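You operate a simulated robot arm through the tools that you are given. There is no shell and no other tool. Be economical: measure what you need, move in short steps, check, and stop when the job is done.

The job below is to be done with a simulated robot arm. You get a single attempt, and the scene is never put back.

Task
Take the finger trainer and put it on the clear end of the cabinet top.

Only the result counts: the job must be done as asked and must still hold three seconds after the hand-in. Knocking over, shifting, dropping, spilling or breaking anything else fails it.

Robot
A 6-joint arm with a two-finger parallel gripper, fixed in place. Base frame: the origin is at the foot of the arm, x ahead of it, y to its left, z up. Readings come in mm, degrees, newtons and seconds.
With the tool pointing down near the work surface it reaches from about 380 to 720 mm from the base axis. Its first joint turns from -66.0 to 66.0 degrees. Payload 2.45 kg.
The tool frame sits at the grasp point between the pads (the TCP): z along the fingers, y along the line on which they close. The tips reach 24 mm beyond it. The gripper opens to 68 mm. The fingers are 17 mm wide and 10 mm thick; the gripper's body (40 by 70 mm) begins 41 mm behind the TCP.
Orientation is that of the tool frame in the base frame, as a unit quaternion [w, x, y, z]. With the fingers straight down and closing along the base's y, the tool's x points along the base's -x, its y along +y and its z along -z.

Tools
- The arm moves only by the tool nudge_tool. Its argument "deltas" is a list of rows, each a list of 3 entries, a list of its own where there are three numbers: the shift along the base's x, y, z in mm, then the turn, a rotation vector about the base's x, y, z in degrees, then the gripper command, from -1 (shut) to 1 (fully open), values between in proportion. In form: [[[dx, dy, dz], [rx, ry, rz], hand], ...]. A call has 1 to 10 rows; each row shifts and turns the commanded pose from where the row before left it. Each row takes 0.2 s and may step no farther than 50 mm and 8.6 degrees from the row before; otherwise, or with a gripper value out of range, the whole call is refused. Where a pose cannot be reached the arm comes as near as it can. A force on the tool above 40 N (or 10 N above the force at the start of the call, whichever is more), or a blocked arm, ends the call early, and 0.2 s more pass. The fingers move at their own pace (about 108 mm/s each) and stop on an object; they squeeze with about 39 N. The grip force told is the motor's: it shows also when the fingers shut on nothing. Time passes only in rows, and 0.2 s behind the last, so rows that do not move let the fingers close. It gives the time, the measured TCP pose, the force on the tool (base axes), the opening and the grip force at its end, in the units of the frame above (readings bear some noise), and new pictures: "pictures" is both (left out), scene, wrist or none.
- Cameras (640 x 400 px; columns grow to the right, rows downward): "scene" is fixed at [178.5, 416.4, 1478.2]; the picture's right is [-0.69, -0.73, 0.00], its down [-0.33, 0.31, -0.89] and it looks along [0.65, -0.61, -0.45] (base axes); focal length 225 px, centre (320, 200). "wrist" rides on the gripper at [84, 11, -75] in the tool frame; the picture's right is [-0.13, 0.99, 0.00], its down [-0.60, -0.08, -0.79] and it looks along [-0.79, -0.10, 0.61] (tool axes); focal length 251 px, centre (320, 200). There is no depth. A picture from a camera that has moved, and an enlarged one, comes with that camera's place and axes in the base frame and with its lens.
- close_up(camera, box): a new picture of the part [left, top, right, bottom] of that camera's present view, enlarged. The clock stands still meanwhile.
- job_done(): hands the job in; it is judged then, once.

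Go step by step. Nothing tells you positions but the pictures and the camera data: compare them with the known pose of the tool, close in by small moves and look again before you grip or let go. The budget is 90 turns and 200 pictures, counting those below and the enlarged ones. Unless the task says otherwise, let go and move clear before handing in, and close with one line.

The tools are called as a command line: name --argument value ..., lists and objects as JSON in quotes. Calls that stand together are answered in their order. nudge_tool: Moves the arm, as the interface text tells. Its arguments: {"type":"object","properties":{"deltas":{"type":"array","items":{"type":"array"}},"pictures":{"type":"string","enum":["both","scene","wrist","none"]}},"required":["deltas"]} The other tools are called the same way: close_up (camera, box) takes an enlarged picture of a part of a camera's view; job_done () hands the job in.

At the start:

```text
t: 0.0
tool_pos: [433.6, 40.3, 1424.0]
tcp_rot: [0.002, 0.001, 1.0, 0.0]
force: [0.5, -0.3, -1.4]
finger_gap: 68.2
grip_force: 0.0
```

scene: 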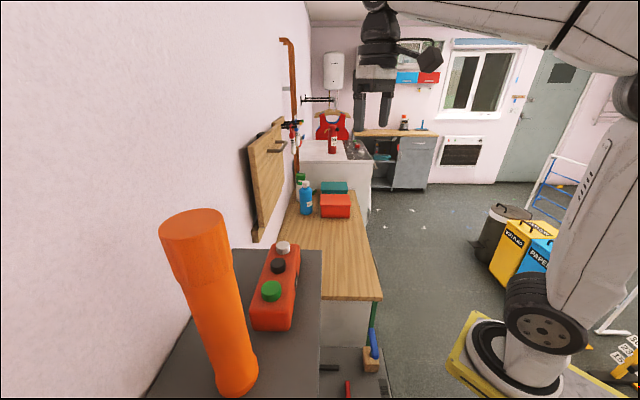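
wrist: 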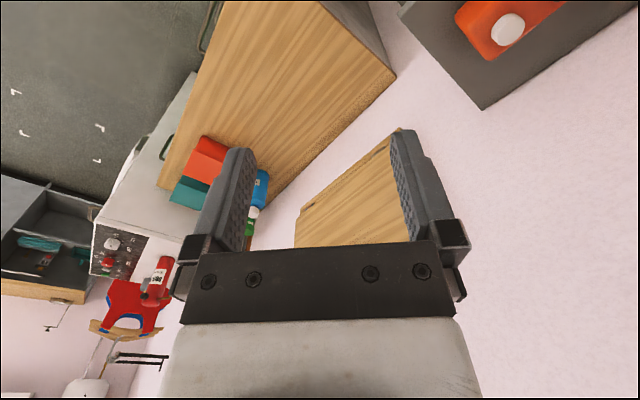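

I see a wall, a grey cabinet nearby with an orange torch and a red push-button box, a wooden-topped bench with bottles and boxes, and more beyond. I need enlarged views to tell which object is the finger trainer.

close_up --camera "scene" --box '[240, 80, 400, 220]'

close_up --camera "scene" --box '[320, 60, 480, 200]'

close_up --camera "scene" --box '[140, 200, 400, 400]'

close_up --camera "wrist" --box '[0, 180, 200, 400]'

```text
2.86 times, centred on (320, 150) of scene
camera zoom: at [178.5, 416.4, 1478.2], right [-0.69, -0.73, 0.0], down [-0.33, 0.31, -0.89], along [0.65, -0.61, -0.45], focal length 643 px, centre (320, 343)
```

zoom: 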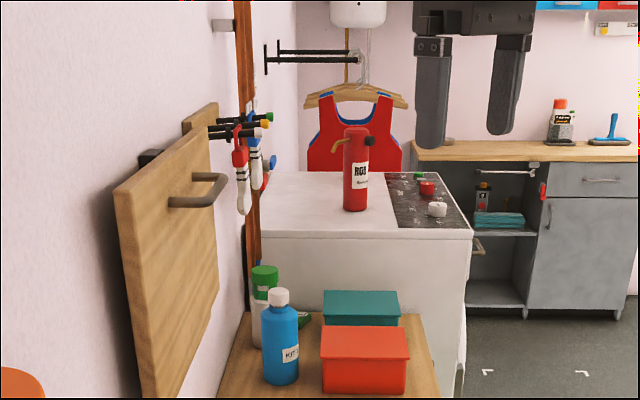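

```text
2.86 times, centred on (400, 130) of scene
camera zoom: at [178.5, 416.4, 1478.2], right [-0.69, -0.73, 0.0], down [-0.33, 0.31, -0.89], along [0.65, -0.61, -0.45], focal length 643 px, centre (91, 400)
```

zoom: 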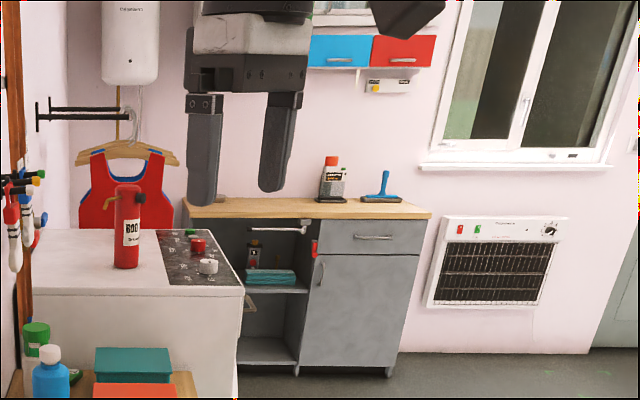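

```text
2.00 times, centred on (270, 300) of scene
camera zoom: at [178.5, 416.4, 1478.2], right [-0.69, -0.73, 0.0], down [-0.33, 0.31, -0.89], along [0.65, -0.61, -0.45], focal length 450 px, centre (420, 0)
```

zoom: 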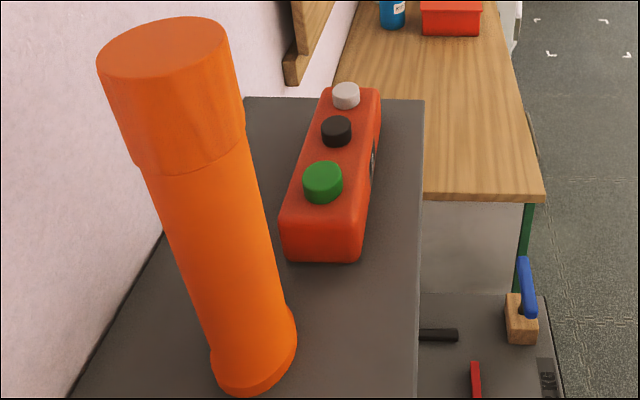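

```text
1.82 times, centred on (100, 290) of wrist
camera zoom: at [349.7, 51.0, 1498.8], right [0.13, 0.99, 0.0], down [0.6, -0.08, 0.79], along [0.79, -0.1, -0.61], focal length 457 px, centre (720, 36)
```

zoom: 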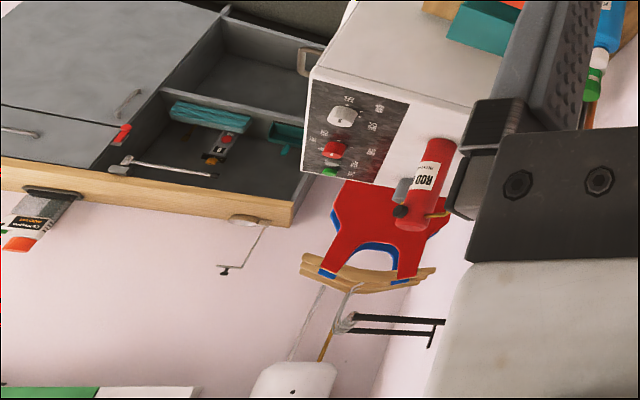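

The grey top at z≈1140 holds an orange cylinder and a red box with three buttons, and the wooden top beyond it is lower, around z≈880. I'll raise and turn the wrist to look at the grey top properly.

nudge_tool --deltas '[[[0, 0, 15], [0, 0, 8.5], 1], [[0, 0, 15], [0, 0, 8.5], 1], [[0, 0, 15], [0, 0, 8.5], 1], [[0, 0, 15], [0, 0, 8.5], 1], [[0, 0, 15], [0, 0, 8.5], 1]]'

```text
t: 1.2
tool_pos: [431.4, 38.8, 1474.0]
tcp_rot: [0.003, -0.363, 0.932, 0.001]
force: [-0.1, -0.6, -0.3]
finger_gap: 68.1
grip_force: 0.1
out of reach, approached as far as the arm can: row 4, 5
camera wrist: at [361.8, -9.2, 1547.8], right [-0.58, 0.82, 0.0], down [0.49, 0.35, 0.8], along [0.65, 0.46, -0.6], focal length 251 px, centre (320, 200)
```

scene: 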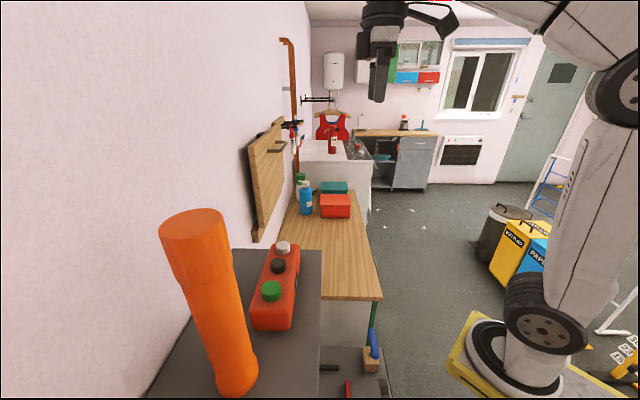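
wrist: 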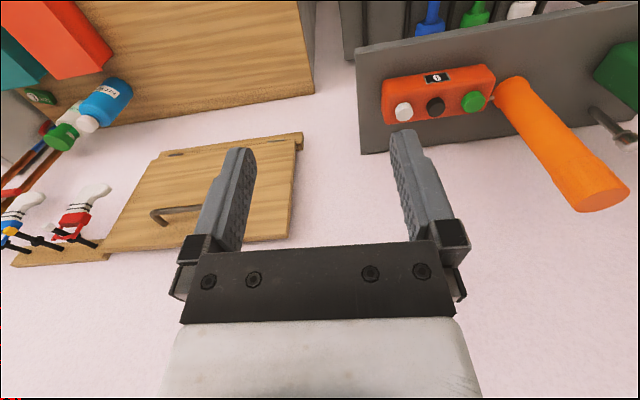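

The wrist view now shows the grey top with the button box, the cylinder, and a green object farther right. I'll zoom in on it.

close_up --camera "wrist" --box '[340, 0, 640, 190]'

nudge_tool --deltas '[[[-15, 25, 0], [0, 0, 8.5], 1], [[-15, 25, 0], [0, 0, 8.5], 1], [[-15, 25, 0], [0, 0, 8.5], 1], [[-10, 20, 0], [0, 0, 8.5], 1]]' --pictures "wrist"

```text
2.11 times, centred on (490, 95) of wrist
camera zoom: at [361.8, -9.2, 1547.8], right [-0.58, 0.82, 0.0], down [0.49, 0.35, 0.8], along [0.65, 0.46, -0.6], focal length 529 px, centre (-38, 421)
```

zoom: 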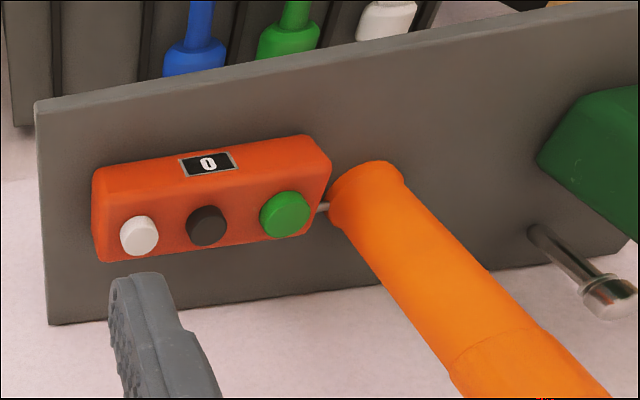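

```text
t: 2.2
tool_pos: [377.3, 135.9, 1473.9]
tcp_rot: [0.001, -0.62, 0.785, 0.001]
force: [-0.5, -0.9, 1.1]
finger_gap: 68.2
grip_force: 0.1
camera wrist: at [346.2, 55.5, 1548.0], right [-0.93, 0.36, 0.0], down [0.22, 0.57, 0.8], along [0.28, 0.74, -0.61], focal length 251 px, centre (320, 200)
```

wrist: 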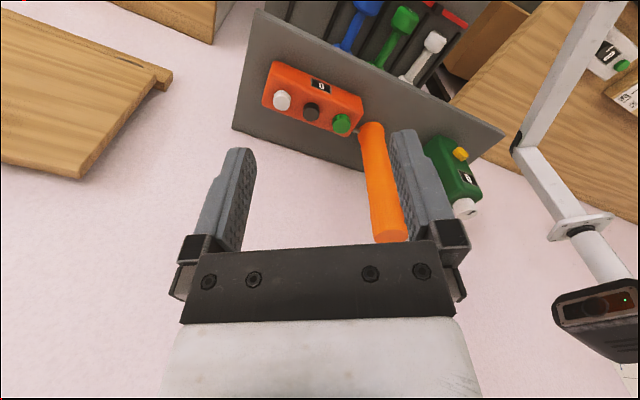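

Besides the red three-button box there is a green device with a yellow button. I'll zoom in on each and compare them.

close_up --camera "wrist" --box '[400, 110, 520, 240]'

close_up --camera "wrist" --box '[220, 0, 400, 150]'

nudge_tool --deltas '[[[0, 25, 0], [0, 0, 8.5], 1], [[0, 25, 0], [0, 0, 8.5], 1], [[0, 25, 0], [0, 0, 8.5], 1]]' --pictures "wrist"

```text
3.08 times, centred on (460, 175) of wrist
camera zoom: at [346.2, 55.5, 1548.0], right [-0.93, 0.36, 0.0], down [0.22, 0.57, 0.8], along [0.28, 0.74, -0.61], focal length 774 px, centre (-111, 277)
```

zoom: 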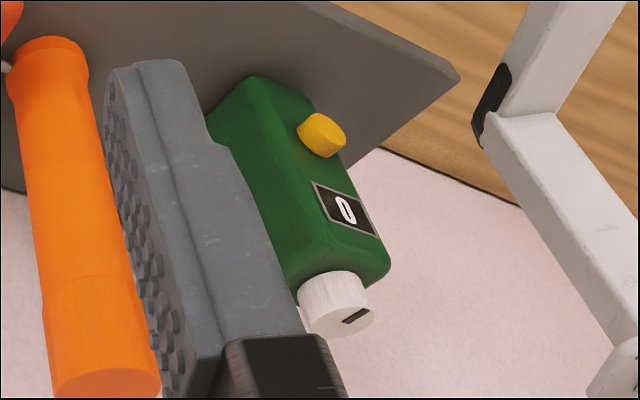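

```text
2.67 times, centred on (310, 75) of wrist
camera zoom: at [346.2, 55.5, 1548.0], right [-0.93, 0.36, 0.0], down [0.22, 0.57, 0.8], along [0.28, 0.74, -0.61], focal length 670 px, centre (347, 533)
```

zoom: 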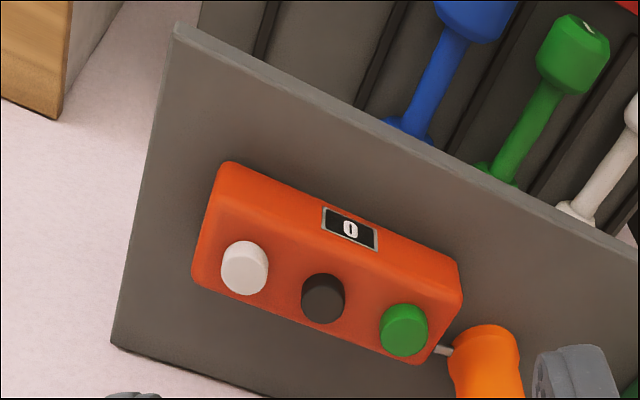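

```text
t: 3.0
tool_pos: [376.5, 209.7, 1470.9]
tcp_rot: [-0.002, 0.778, -0.629, 0.0]
force: [0.6, 1.3, -0.5]
finger_gap: 68.0
grip_force: 0.0
out of reach, approached as far as the arm can: row 3
camera wrist: at [383.4, 125.0, 1545.9], right [-1.0, -0.08, 0.0], down [-0.05, 0.6, 0.8], along [-0.06, 0.79, -0.61], focal length 251 px, centre (320, 200)
```

wrist: 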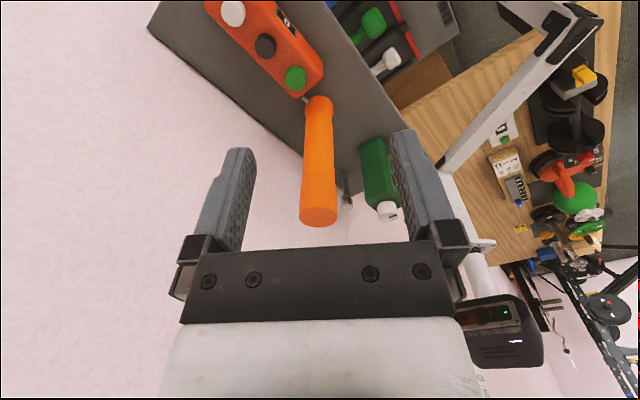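

There are four things on the grey top: the red three-button box, the orange cylinder, a metal rod, and a standing green device. I'll look closer at the rods, and at the scene from another angle.

close_up --camera "wrist" --box '[290, 60, 420, 230]'

close_up --camera "wrist" --box '[460, 50, 640, 270]'

```text
2.35 times, centred on (355, 145) of wrist
camera zoom: at [383.4, 125.0, 1545.9], right [-1.0, -0.08, 0.0], down [-0.05, 0.6, 0.8], along [-0.06, 0.79, -0.61], focal length 592 px, centre (238, 329)
```

zoom: 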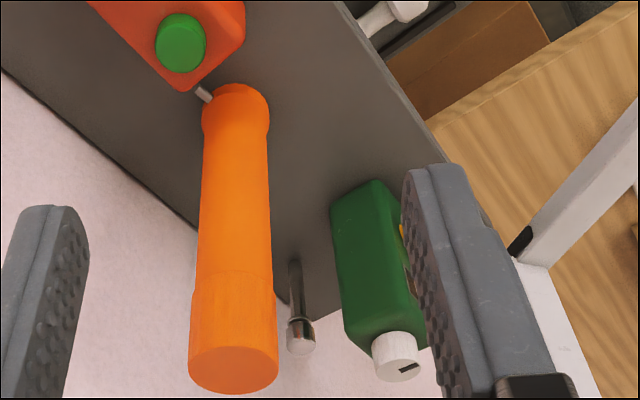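

```text
1.82 times, centred on (550, 160) of wrist
camera zoom: at [383.4, 125.0, 1545.9], right [-1.0, -0.08, 0.0], down [-0.05, 0.6, 0.8], along [-0.06, 0.79, -0.61], focal length 457 px, centre (-98, 273)
```

zoom: 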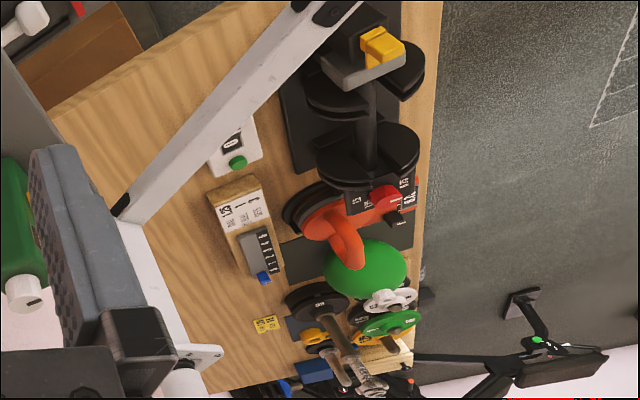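

The red box with three finger buttons and a counter, lying on the rack's grey top, best fits "finger trainer". The wood-topped unit with handles, bare at its near end, best fits "cabinet". I'll go above the box with the camera side turned away from the orange cylinder, then look.

nudge_tool --deltas '[[[16, 15, -18], [0, 0, 8.5], 1], [[16, 15, -18], [0, 0, 8.5], 1], [[16, 15, -18], [0, 0, 8.5], 1], [[16, 14, -18], [0, 0, 8.5], 1], [[0, 0, 0], [0, 0, 0], 1]]'

```text
t: 4.2
tool_pos: [440.8, 268.7, 1398.9]
tcp_rot: [0.0, 0.928, -0.373, -0.001]
force: [0.1, 0.3, 0.0]
finger_gap: 67.9
grip_force: 0.1
camera wrist: at [493.9, 202.0, 1473.3], right [-0.78, -0.62, 0.0], down [-0.38, 0.47, 0.79], along [-0.5, 0.62, -0.61], focal length 251 px, centre (320, 200)
```

scene: 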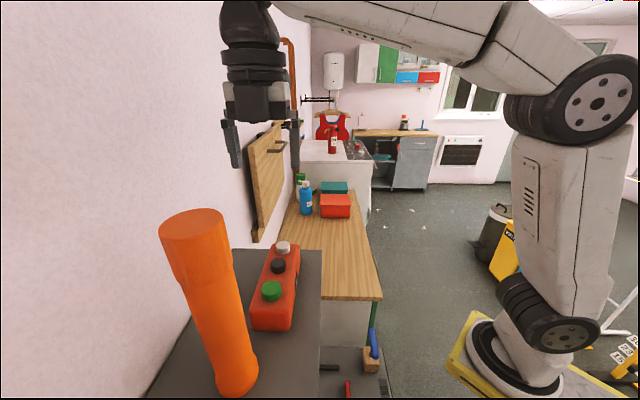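
wrist: 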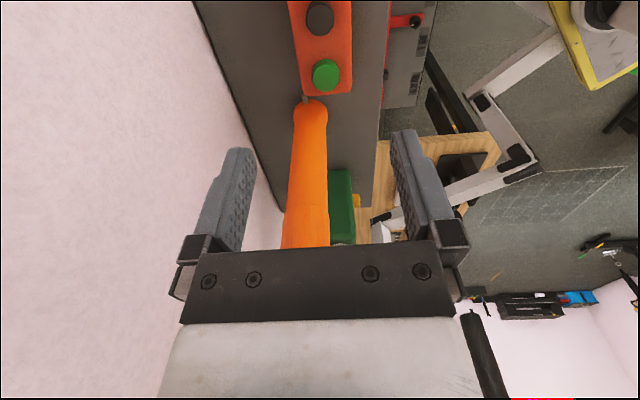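

I'm above the box with the gripper lined up across it. A zoom will check the box edges and the stub near the cylinder.

close_up --camera "wrist" --box '[240, 0, 420, 120]'

close_up --camera "scene" --box '[230, 230, 330, 345]'

```text
3.33 times, centred on (330, 60) of wrist
camera zoom: at [493.9, 202.0, 1473.3], right [-0.78, -0.62, 0.0], down [-0.38, 0.47, 0.79], along [-0.5, 0.62, -0.61], focal length 838 px, centre (287, 667)
```

zoom: 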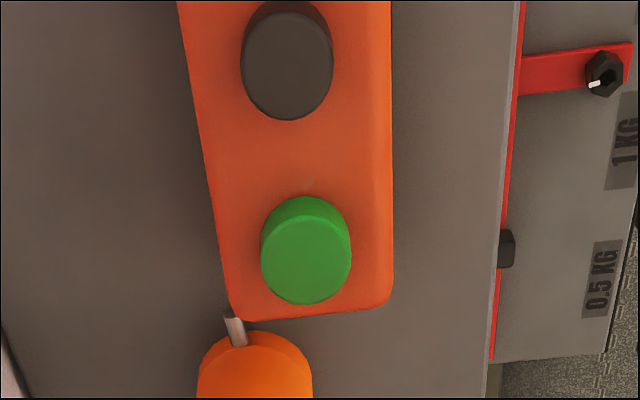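

```text
3.48 times, centred on (280, 288) of scene
camera zoom: at [178.5, 416.4, 1478.2], right [-0.69, -0.73, 0.0], down [-0.33, 0.31, -0.89], along [0.65, -0.61, -0.45], focal length 783 px, centre (459, -104)
```

zoom: 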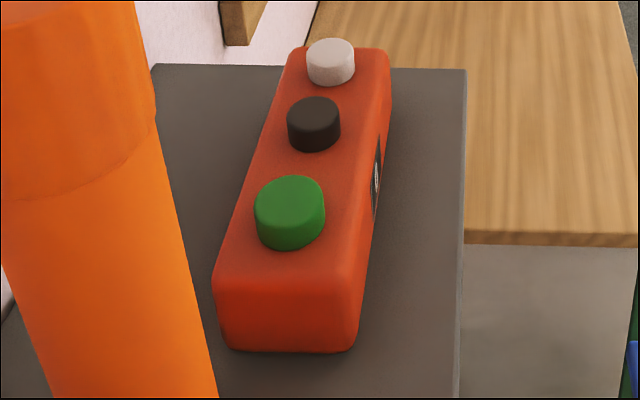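

A small metal stub shows on the surface between the box and the cylinder. I'll shift for a clearer look, to be sure it isn't joined to the box.

nudge_tool --deltas '[[[30, -12, -10], [0, 0, 0], 1], [[30, -12, -10], [0, 0, 0], 1], [[0, 0, 0], [0, 0, 0], 1]]' --pictures "none"

close_up --camera "wrist" --box '[240, 0, 440, 200]'

```text
t: 5.0
tool_pos: [500.7, 243.9, 1379.0]
tcp_rot: [-0.001, 0.927, -0.374, -0.001]
force: [0.6, -1.0, -0.1]
finger_gap: 68.0
grip_force: 0.0
```

```text
2.00 times, centred on (340, 100) of wrist
camera zoom: at [554.0, 177.9, 1453.1], right [-0.78, -0.62, 0.0], down [-0.38, 0.48, 0.79], along [-0.5, 0.62, -0.61], focal length 503 px, centre (280, 400)
```

zoom: 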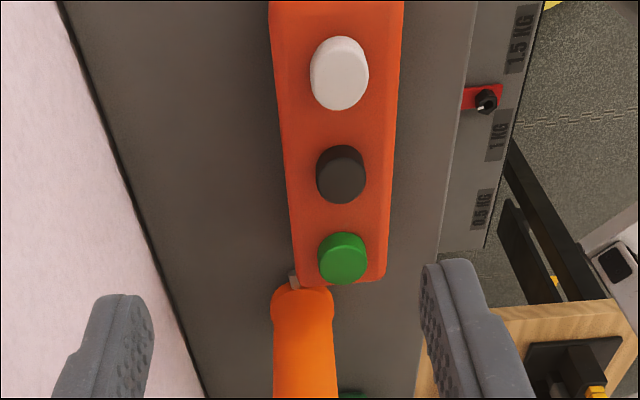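

The stub is still visible, so I'll zoom in tighter.

close_up --camera "wrist" --box '[315, 115, 395, 165]'

```text
8.00 times, centred on (355, 140) of wrist
camera zoom: at [554.0, 177.9, 1453.1], right [-0.78, -0.62, 0.0], down [-0.38, 0.48, 0.79], along [-0.5, 0.62, -0.61], focal length 2012 px, centre (40, 680)
```

zoom: 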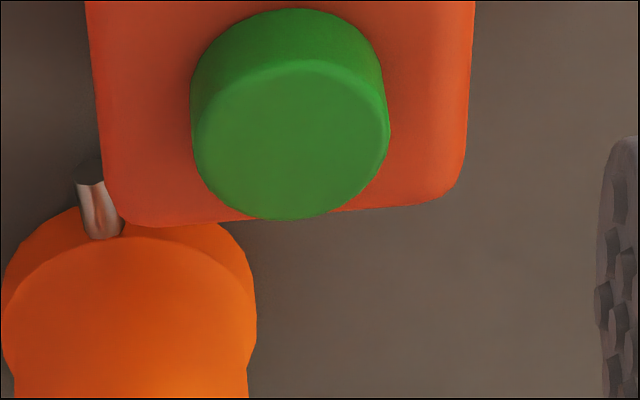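

The stub has a free dark end and sits on the cylinder's base, so it isn't attached to the box. The box is about 60 mm wide and centred near (440, 268), so I'll descend to just above the buttons and check the alignment.

nudge_tool --deltas '[[[-30, 12, -10], [0, 0, 0], 1], [[-31, 12, -10], [0, 0, 0], 1], [[0, 0, -40], [0, 0, 0], 1], [[0, 0, -40], [0, 0, 0], 1], [[0, 0, -34], [0, 0, 0], 1], [[0, 0, 0], [0, 0, 0], 1]]'

close_up --camera "scene" --box '[220, 180, 340, 340]'

```text
t: 6.4
tool_pos: [439.0, 269.3, 1245.8]
tcp_rot: [-0.001, 0.927, -0.375, -0.002]
force: [0.3, -0.3, -0.3]
finger_gap: 67.9
grip_force: 0.1
camera wrist: at [492.5, 202.6, 1318.6], right [-0.78, -0.62, 0.0], down [-0.38, 0.47, 0.79], along [-0.5, 0.62, -0.61], focal length 251 px, centre (320, 200)
```

scene: 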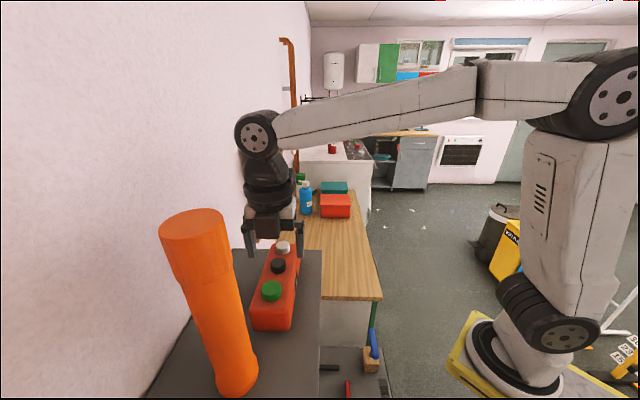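
wrist: 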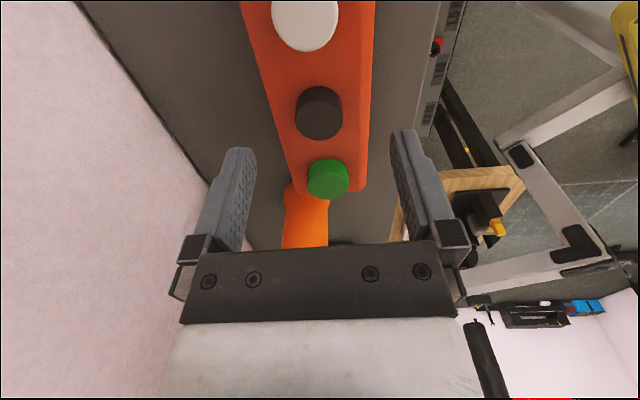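

```text
2.50 times, centred on (280, 260) of scene
camera zoom: at [178.5, 416.4, 1478.2], right [-0.69, -0.73, 0.0], down [-0.33, 0.31, -0.89], along [0.65, -0.61, -0.45], focal length 563 px, centre (420, 50)
```

zoom: 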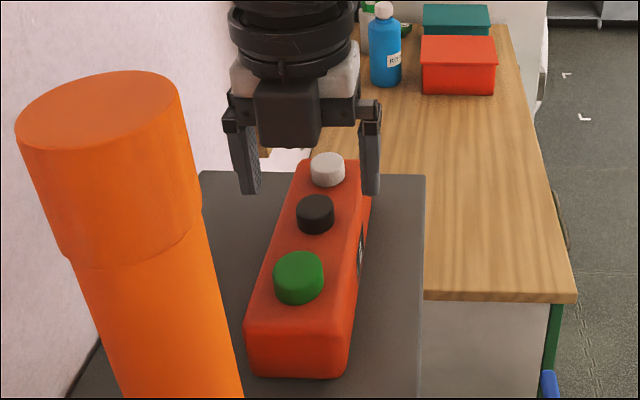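

The box top spans roughly −30 to +31 mm across the tool, close to centred with a few millimetres to spare each side. I'll lower until the tips reach the top edge, then look again.

nudge_tool --deltas '[[[0, 0, -12], [0, 0, 0], 1], [[0, 0, -12], [0, 0, 0], 1], [[0, 0, -4], [0, 0, 0], 1], [[0, 0, 0], [0, 0, 0], 1]]' --pictures "wrist"

close_up --camera "scene" --box '[230, 200, 330, 340]'

close_up --camera "wrist" --box '[180, 60, 460, 235]'

```text
t: 7.4
tool_pos: [439.9, 268.5, 1216.4]
tcp_rot: [-0.001, 0.927, -0.375, -0.002]
force: [0.0, -0.3, -0.1]
finger_gap: 68.0
grip_force: 0.0
camera wrist: at [492.4, 202.1, 1291.3], right [-0.78, -0.62, 0.0], down [-0.38, 0.48, 0.79], along [-0.5, 0.62, -0.61], focal length 251 px, centre (320, 200)
```

wrist: 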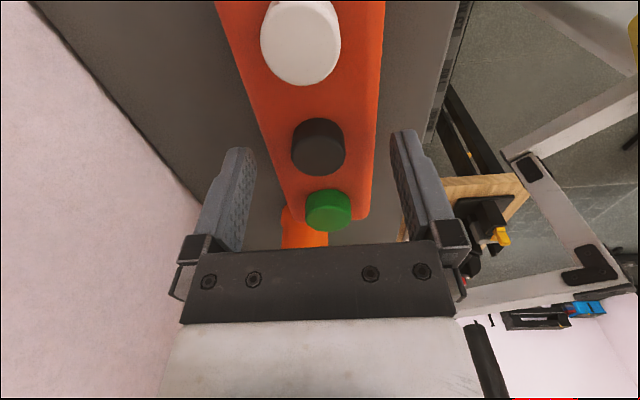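

```text
2.86 times, centred on (280, 270) of scene
camera zoom: at [178.5, 416.4, 1478.2], right [-0.69, -0.73, 0.0], down [-0.33, 0.31, -0.89], along [0.65, -0.61, -0.45], focal length 643 px, centre (434, 0)
```

zoom: 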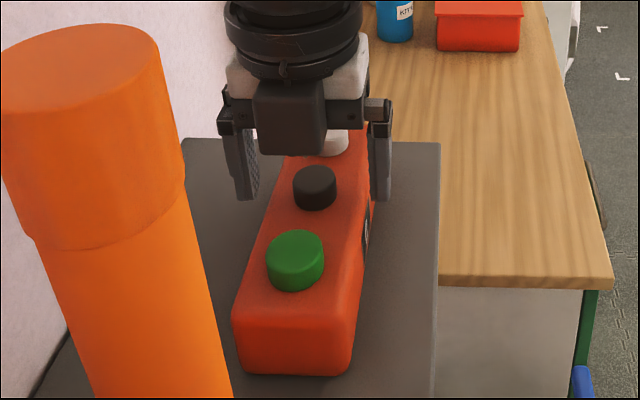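

```text
2.29 times, centred on (320, 148) of wrist
camera zoom: at [492.4, 202.1, 1291.3], right [-0.78, -0.62, 0.0], down [-0.38, 0.48, 0.79], along [-0.5, 0.62, -0.61], focal length 575 px, centre (320, 320)
```

zoom: 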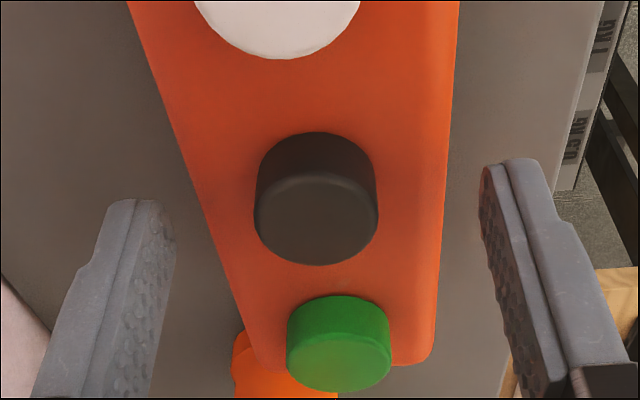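

There is clearance on both sides. I'll go down to TCP z≈1180, watching the force.

nudge_tool --deltas '[[[0, 0, -10], [0, 0, 0], 1], [[0, 0, -10], [0, 0, 0], 1], [[0, 0, -10], [0, 0, 0], 1], [[0, 0, -6], [0, 0, 0], 1], [[0, 0, 0], [0, 0, 0], 1]]' --pictures "wrist"

close_up --camera "scene" --box '[230, 200, 330, 340]'

```text
t: 8.6
tool_pos: [439.5, 268.1, 1179.7]
tcp_rot: [-0.001, 0.927, -0.375, -0.002]
force: [0.0, 0.2, -0.3]
finger_gap: 68.1
grip_force: 0.1
camera wrist: at [492.2, 201.8, 1254.8], right [-0.78, -0.62, 0.0], down [-0.38, 0.48, 0.79], along [-0.5, 0.62, -0.61], focal length 251 px, centre (320, 200)
```

wrist: 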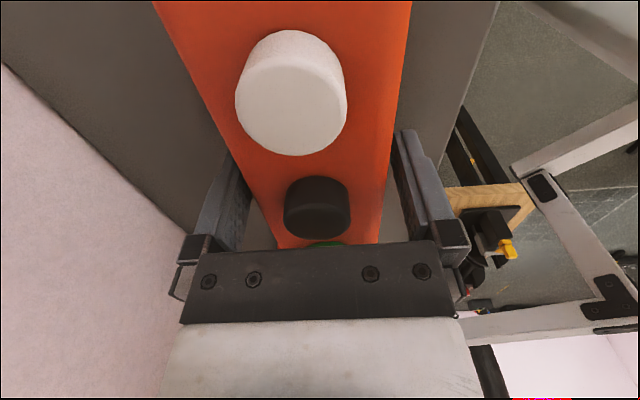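

```text
2.86 times, centred on (280, 270) of scene
camera zoom: at [178.5, 416.4, 1478.2], right [-0.69, -0.73, 0.0], down [-0.33, 0.31, -0.89], along [0.65, -0.61, -0.45], focal length 643 px, centre (434, 0)
```

zoom: 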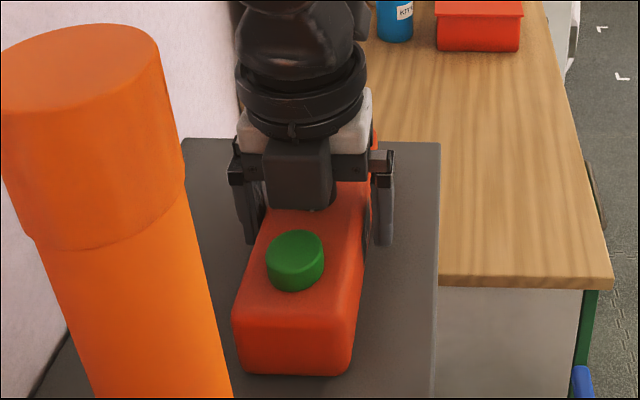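

The fingers straddle the box with no contact force, so I'll close the gripper.

nudge_tool --deltas '[[[0, 0, 0], [0, 0, 0], 0.5], [[0, 0, 0], [0, 0, 0], 0.2], [[0, 0, 0], [0, 0, 0], -0.5], [[0, 0, 0], [0, 0, 0], -1], [[0, 0, 0], [0, 0, 0], -1]]' --pictures "scene"

```text
t: 9.8
tool_pos: [439.1, 269.2, 1180.6]
tcp_rot: [-0.001, 0.927, -0.374, -0.001]
force: [-0.6, -0.4, -0.3]
finger_gap: 59.2
grip_force: 38.9
```

scene: 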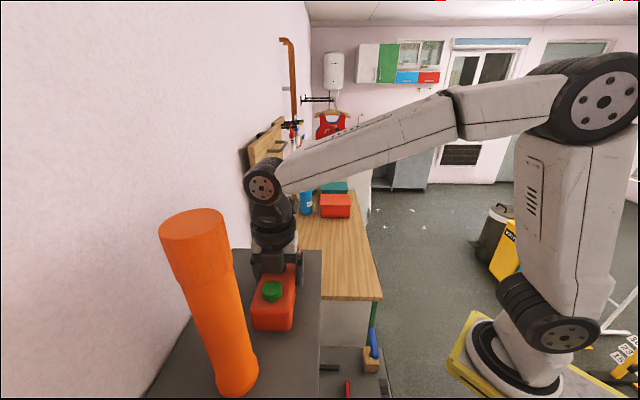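

The box is gripped at 59 mm with full grip force. Next I'll lift it straight up in small steps.

nudge_tool --deltas '[[[0, 0, 5], [0, 0, 0], -1], [[0, 0, 10], [0, 0, 0], -1], [[0, 0, 25], [0, 0, 0], -1], [[0, 0, 30], [0, 0, 0], -1], [[0, 0, 30], [0, 0, 0], -1], [[0, 0, 0], [0, 0, 0], -1]]'

```text
t: 11.2
tool_pos: [440.0, 268.6, 1282.2]
tcp_rot: [-0.001, 0.927, -0.375, -0.002]
force: [0.4, 0.2, -3.2]
finger_gap: 59.5
grip_force: 39.3
camera wrist: at [492.1, 202.2, 1355.6], right [-0.78, -0.62, 0.0], down [-0.38, 0.48, 0.79], along [-0.5, 0.62, -0.61], focal length 251 px, centre (320, 200)
```

scene: 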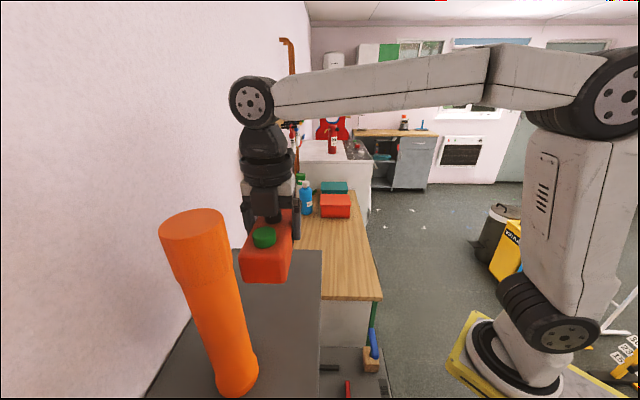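
wrist: 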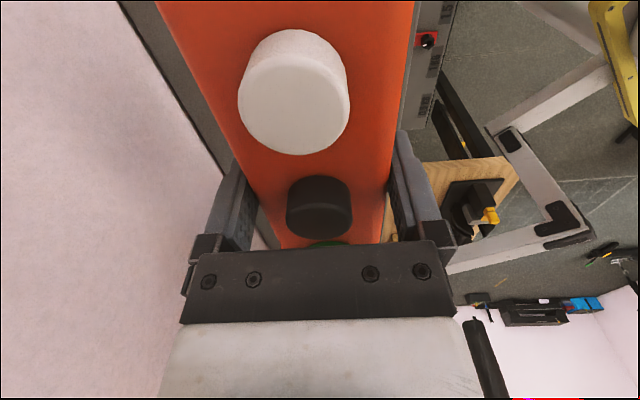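

The box is lifted cleanly and nothing else moved. Triangulation puts the wood top at z≈875 with its near edge from about (408,-68) to (682,197), so I'll carry the box high to above (601,-38).

nudge_tool --deltas '[[[20, -38, 5], [0, 0, 0], -1], [[20, -38, 0], [0, 0, 0], -1], [[20, -38, 0], [0, 0, 0], -1], [[20, -38, 0], [0, 0, 0], -1], [[20, -38, 0], [0, 0, 0], -1], [[20, -38, 0], [0, 0, 0], -1], [[20, -38, 0], [0, 0, 0], -1], [[21, -40, 0], [0, 0, 0], -1], [[0, 0, 0], [0, 0, 0], -1]]'

```text
t: 13.2
tool_pos: [601.0, -37.7, 1286.6]
tcp_rot: [0.0, 0.927, -0.374, -0.002]
force: [-0.2, 0.3, -2.2]
finger_gap: 59.6
grip_force: 38.9
camera wrist: at [654.1, -103.9, 1361.4], right [-0.78, -0.62, 0.0], down [-0.38, 0.47, 0.8], along [-0.5, 0.62, -0.61], focal length 251 px, centre (320, 200)
```

scene: 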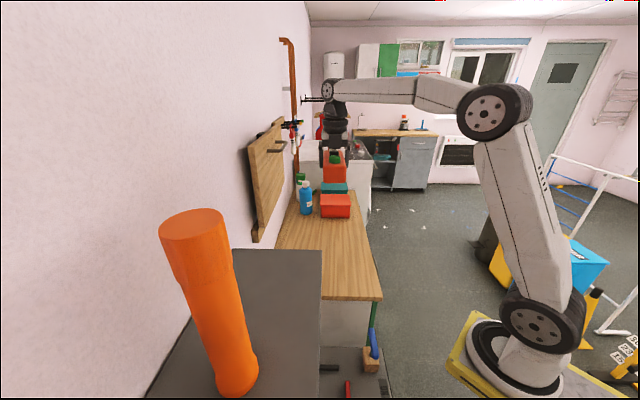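
wrist: 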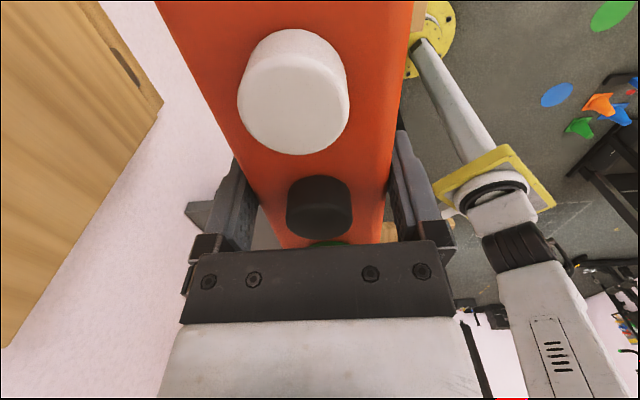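

The box is over the cabinet with its orientation held. I'll lower it to TCP z≈1000 and check against the wood top.

nudge_tool --deltas '[[[0, 0, -45], [0, 0, 0], -1], [[0, 0, -45], [0, 0, 0], -1], [[0, 0, -45], [0, 0, 0], -1], [[0, 0, -45], [0, 0, 0], -1], [[0, 0, -45], [0, 0, 0], -1], [[0, 0, -45], [0, 0, 0], -1], [[0, 0, 0], [0, 0, 0], -1]]'

close_up --camera "scene" --box '[250, 150, 410, 310]'

```text
t: 14.8
tool_pos: [601.3, -37.4, 1015.8]
tcp_rot: [0.0, 0.927, -0.376, -0.002]
force: [0.0, -0.1, -3.3]
finger_gap: 59.7
grip_force: 38.3
camera wrist: at [653.6, -103.3, 1090.8], right [-0.78, -0.62, 0.0], down [-0.38, 0.47, 0.79], along [-0.5, 0.62, -0.61], focal length 251 px, centre (320, 200)
```

scene: 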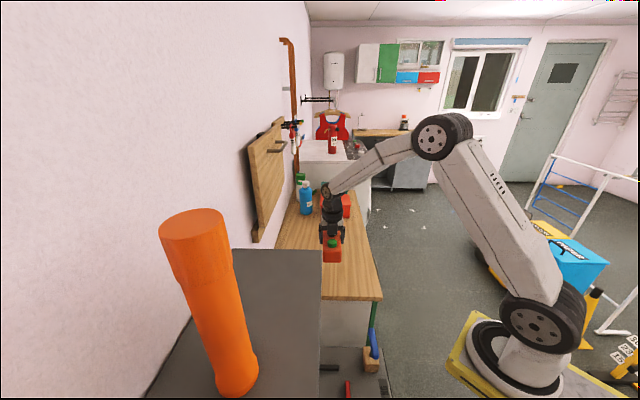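
wrist: 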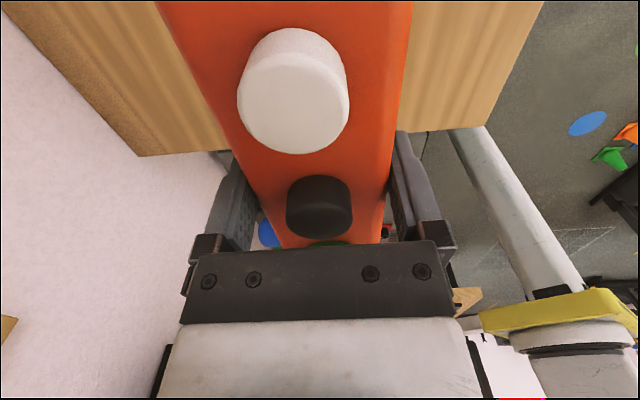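

```text
2.50 times, centred on (330, 230) of scene
camera zoom: at [178.5, 416.4, 1478.2], right [-0.69, -0.73, 0.0], down [-0.33, 0.31, -0.89], along [0.65, -0.61, -0.45], focal length 563 px, centre (295, 125)
```

zoom: 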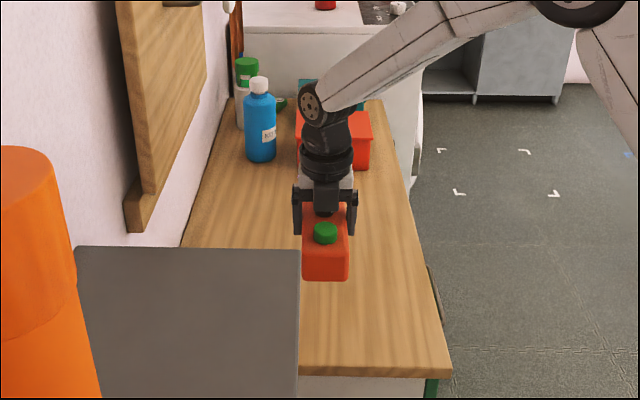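

The box is over the wood near its clear end, about 20–45 mm inside the near edge. I'll shift 25 mm inward and keep lowering.

nudge_tool --deltas '[[[18, -18, -30], [0, 0, 0], -1], [[0, 0, -30], [0, 0, 0], -1], [[0, 0, -15], [0, 0, 0], -1], [[0, 0, 0], [0, 0, 0], -1]]'

close_up --camera "scene" --box '[290, 190, 400, 310]'

```text
t: 15.8
tool_pos: [619.0, -56.9, 941.0]
tcp_rot: [0.0, 0.927, -0.375, -0.001]
force: [-0.2, 1.0, -3.3]
finger_gap: 59.9
grip_force: 39.1
camera wrist: at [671.8, -122.2, 1015.4], right [-0.78, -0.62, 0.0], down [-0.38, 0.47, 0.79], along [-0.5, 0.62, -0.61], focal length 251 px, centre (320, 200)
```

scene: 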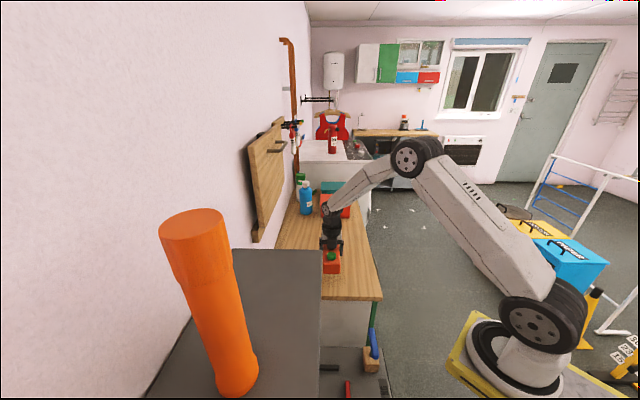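
wrist: 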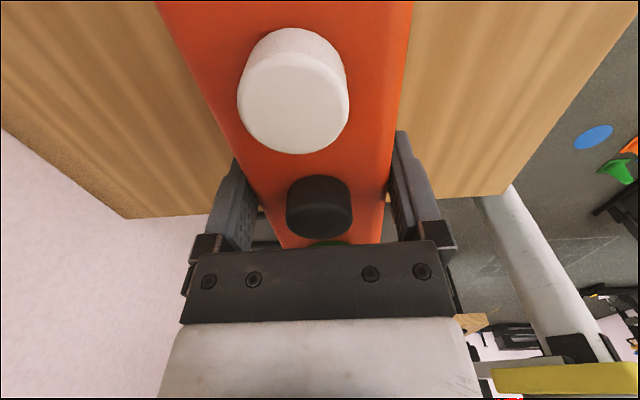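

```text
3.33 times, centred on (345, 250) of scene
camera zoom: at [178.5, 416.4, 1478.2], right [-0.69, -0.73, 0.0], down [-0.33, 0.31, -0.89], along [0.65, -0.61, -0.45], focal length 750 px, centre (237, 33)
```

zoom: 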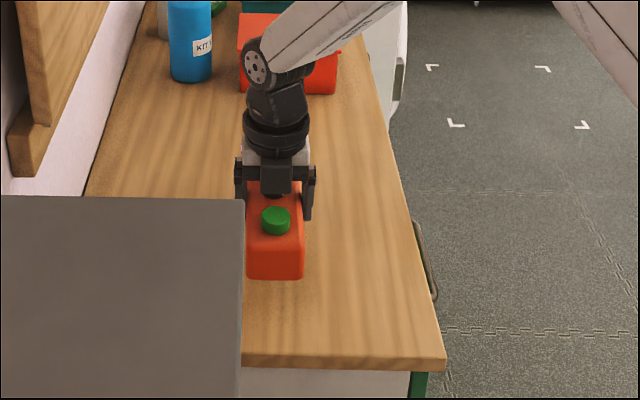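

The box is fully over the wood with good margins. I'll lower in small steps until it makes contact.

nudge_tool --deltas '[[[0, 0, -6], [0, 0, 0], -1], [[0, 0, -5], [0, 0, 0], -1], [[0, 0, -3], [0, 0, 0], -1], [[0, 0, -3], [0, 0, 0], -1], [[0, 0, 0], [0, 0, 0], -1]]' --pictures "none"

close_up --camera "scene" --box '[300, 220, 380, 310]'

```text
t: 17.0
tool_pos: [618.7, -56.0, 924.0]
tcp_rot: [0.0, 0.927, -0.375, -0.002]
force: [0.4, 0.6, -2.8]
finger_gap: 59.7
grip_force: 38.4
```

```text
4.44 times, centred on (340, 265) of scene
camera zoom: at [178.5, 416.4, 1478.2], right [-0.69, -0.73, 0.0], down [-0.33, 0.31, -0.89], along [0.65, -0.61, -0.45], focal length 1001 px, centre (231, -89)
```

zoom: 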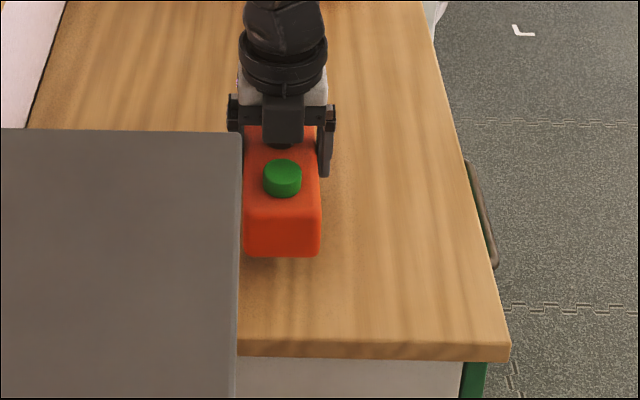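

There is no contact yet, but the shadow shows the box is close. I'll keep going down in small steps.

nudge_tool --deltas '[[[0, 0, -3], [0, 0, 0], -1], [[0, 0, -2], [0, 0, 0], -1], [[0, 0, -2], [0, 0, 0], -1], [[0, 0, -2], [0, 0, 0], -1], [[0, 0, 0], [0, 0, 0], -1]]' --pictures "none"

```text
t: 18.2
tool_pos: [618.1, -55.1, 914.6]
tcp_rot: [-0.001, 0.927, -0.375, -0.002]
force: [0.5, -0.3, -2.9]
finger_gap: 59.6
grip_force: 39.0
```

nudge_tool --deltas '[[[0, 0, -2], [0, 0, 0], -1], [[0, 0, -2], [0, 0, 0], -1], [[0, 0, 0], [0, 0, 0], -1]]' --pictures "none"

close_up --camera "scene" --box '[300, 220, 380, 310]'

```text
t: 19.0
tool_pos: [618.3, -55.7, 910.0]
tcp_rot: [-0.001, 0.927, -0.376, -0.002]
force: [0.5, 0.1, -3.5]
finger_gap: 60.1
grip_force: 39.3
```

```text
4.44 times, centred on (340, 265) of scene
camera zoom: at [178.5, 416.4, 1478.2], right [-0.69, -0.73, 0.0], down [-0.33, 0.31, -0.89], along [0.65, -0.61, -0.45], focal length 1001 px, centre (231, -89)
```

zoom: 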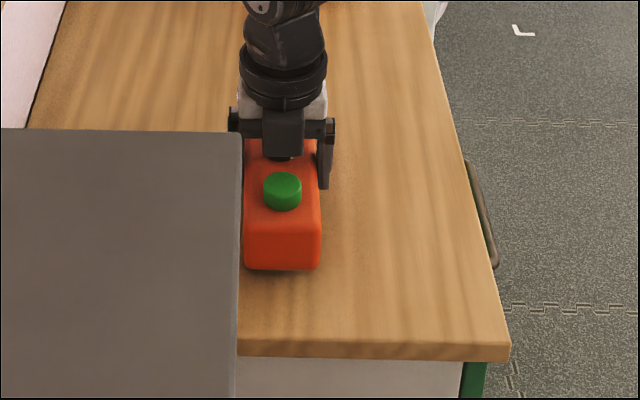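

The gap has nearly closed but the force reading is unchanged, so I'll take a few more small steps.

nudge_tool --deltas '[[[0, 0, -2], [0, 0, 0], -1], [[0, 0, -1], [0, 0, 0], -1], [[0, 0, 0], [0, 0, 0], -1]]' --pictures "none"

nudge_tool --deltas '[[[0, 0, -1.5], [0, 0, 0], -1], [[0, 0, 0], [0, 0, 0], -1]]' --pictures "none"

close_up --camera "scene" --box '[300, 220, 380, 310]'

```text
t: 19.8
tool_pos: [617.7, -56.3, 906.3]
tcp_rot: [-0.001, 0.927, -0.375, -0.001]
force: [0.1, -0.5, -2.4]
finger_gap: 59.6
grip_force: 39.5
```

```text
t: 20.4
tool_pos: [619.2, -55.5, 906.4]
tcp_rot: [0.0, 0.927, -0.375, -0.002]
force: [-0.1, -0.3, -3.5]
finger_gap: 59.7
grip_force: 38.6
```

```text
4.44 times, centred on (340, 265) of scene
camera zoom: at [178.5, 416.4, 1478.2], right [-0.69, -0.73, 0.0], down [-0.33, 0.31, -0.89], along [0.65, -0.61, -0.45], focal length 1001 px, centre (231, -89)
```

zoom: 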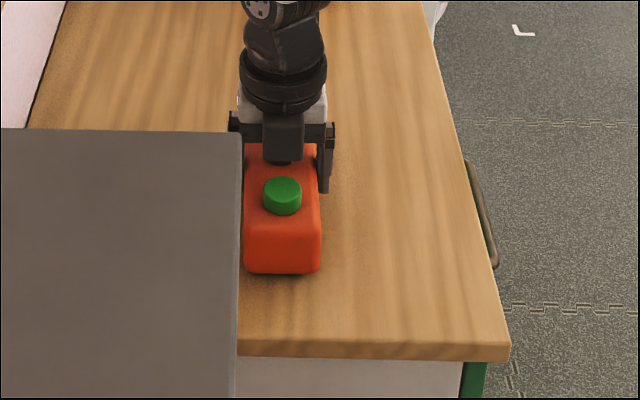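

nudge_tool --deltas '[[[0, 0, -1.5], [0, 0, 0], -1], [[0, 0, -1.5], [0, 0, 0], -1], [[0, 0, 0], [0, 0, 0], -1]]' --pictures "none"

nudge_tool --deltas '[[[0, 0, -1.5], [0, 0, 0], -1], [[0, 0, -1.5], [0, 0, 0], -1], [[0, 0, 0], [0, 0, 0], -1]]' --pictures "none"

close_up --camera "scene" --box '[300, 220, 380, 310]'

```text
t: 21.2
tool_pos: [619.3, -55.8, 903.2]
tcp_rot: [-0.001, 0.927, -0.374, -0.001]
force: [0.4, 0.6, -3.2]
finger_gap: 59.7
grip_force: 38.4
```

```text
t: 22.0
tool_pos: [619.9, -55.3, 899.8]
tcp_rot: [-0.001, 0.927, -0.376, -0.002]
force: [-1.8, 0.1, 2.6]
finger_gap: 59.9
grip_force: 39.2
```

```text
4.44 times, centred on (340, 265) of scene
camera zoom: at [178.4, 416.4, 1478.2], right [-0.69, -0.73, 0.0], down [-0.33, 0.31, -0.89], along [0.65, -0.61, -0.45], focal length 1001 px, centre (231, -89)
```

zoom: 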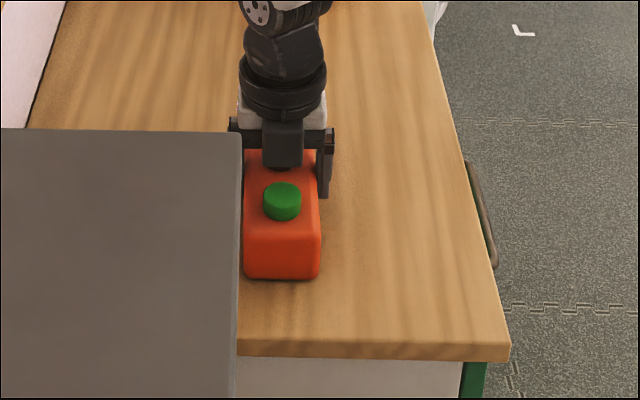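

The vertical force went from −3 to +2.6 N, so the box has touched the wood at TCP z≈900. I'll open the gripper in place.

nudge_tool --deltas '[[[0, 0, 0], [0, 0, 0], 0.8], [[0, 0, 0], [0, 0, 0], 1], [[0, 0, 0], [0, 0, 0], 1]]'

```text
t: 22.8
tool_pos: [619.1, -55.7, 901.1]
tcp_rot: [-0.001, 0.927, -0.376, -0.001]
force: [0.7, -0.4, -0.2]
finger_gap: 68.2
grip_force: 0.0
camera wrist: at [671.4, -122.0, 974.7], right [-0.78, -0.62, 0.0], down [-0.38, 0.47, 0.79], along [-0.5, 0.62, -0.61], focal length 251 px, centre (320, 200)
```

scene: 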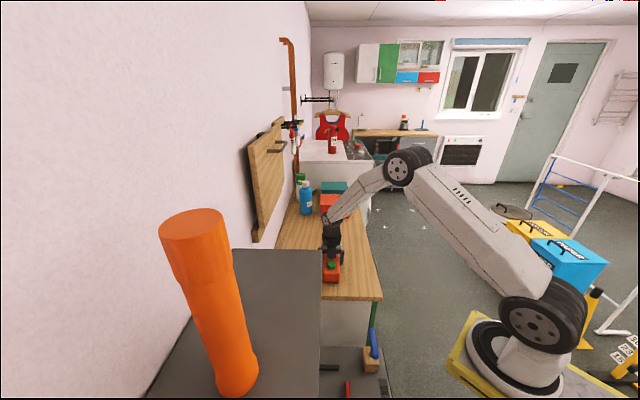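
wrist: 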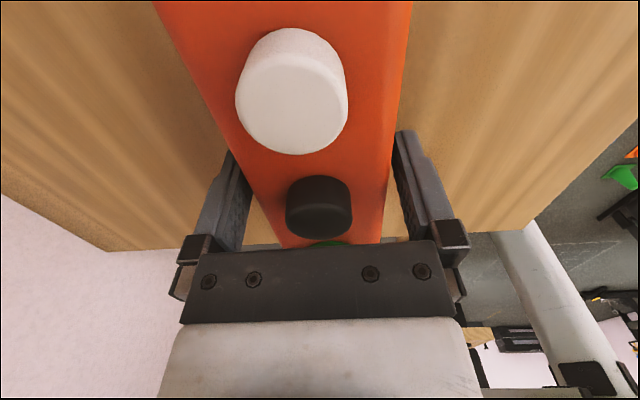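

The fingers are open on both sides and the box sits on the wood. I'll retreat straight up.

nudge_tool --deltas '[[[0, 0, 8], [0, 0, 0], 1], [[0, 0, 15], [0, 0, 0], 1], [[0, 0, 30], [0, 0, 0], 1], [[0, 0, 45], [0, 0, 0], 1], [[0, 0, 45], [0, 0, 0], 1], [[0, 0, 45], [0, 0, 0], 1], [[0, 0, 45], [0, 0, 0], 1], [[0, 0, 0], [0, 0, 0], 1]]'

close_up --camera "scene" --box '[270, 160, 400, 310]'

```text
t: 24.6
tool_pos: [619.2, -55.6, 1133.7]
tcp_rot: [0.0, 0.927, -0.376, -0.001]
force: [0.5, 1.0, -0.1]
finger_gap: 68.2
grip_force: 0.1
camera wrist: at [672.4, -121.7, 1208.3], right [-0.78, -0.62, 0.0], down [-0.38, 0.47, 0.8], along [-0.5, 0.62, -0.61], focal length 251 px, centre (320, 200)
```

scene: 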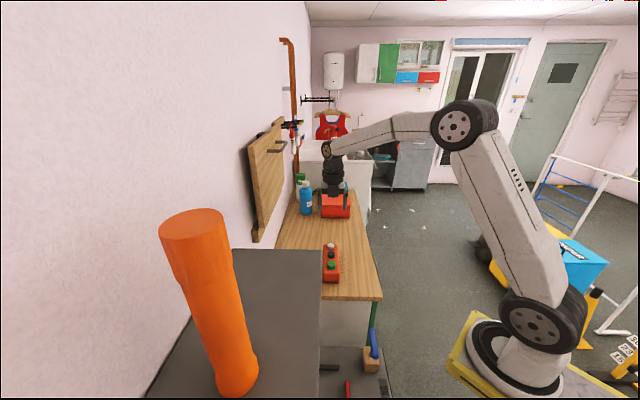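
wrist: 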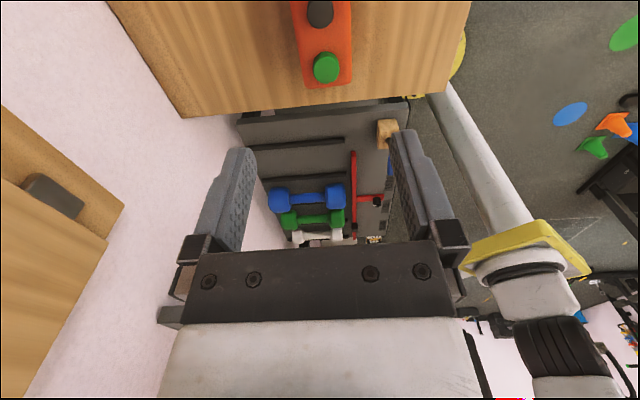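

```text
2.67 times, centred on (335, 235) of scene
camera zoom: at [178.5, 416.4, 1478.2], right [-0.69, -0.73, 0.0], down [-0.33, 0.31, -0.89], along [0.65, -0.61, -0.45], focal length 600 px, centre (280, 107)
```

zoom: 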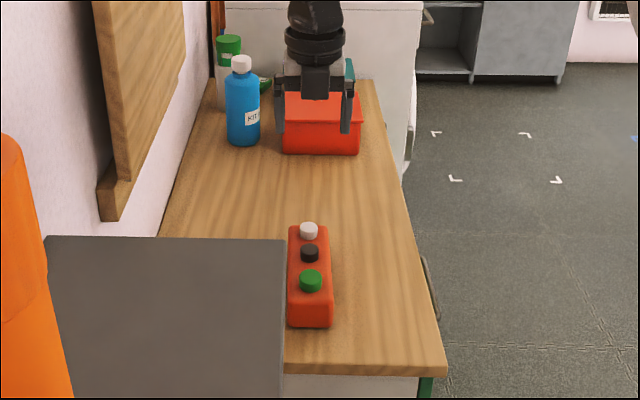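

The red three-button trainer rests flat on the clear near end of the wooden cabinet top. The gripper is clear of it and the other objects are where they were, so I'm handing in.

job_done

```text
The job is handed in.
```

I put the finger trainer on the clear near end of the wooden cabinet top, let go and moved the arm clear. Nothing was labelled, so I took the red box with three buttons as the finger trainer and the wood-topped unit as the cabinet.
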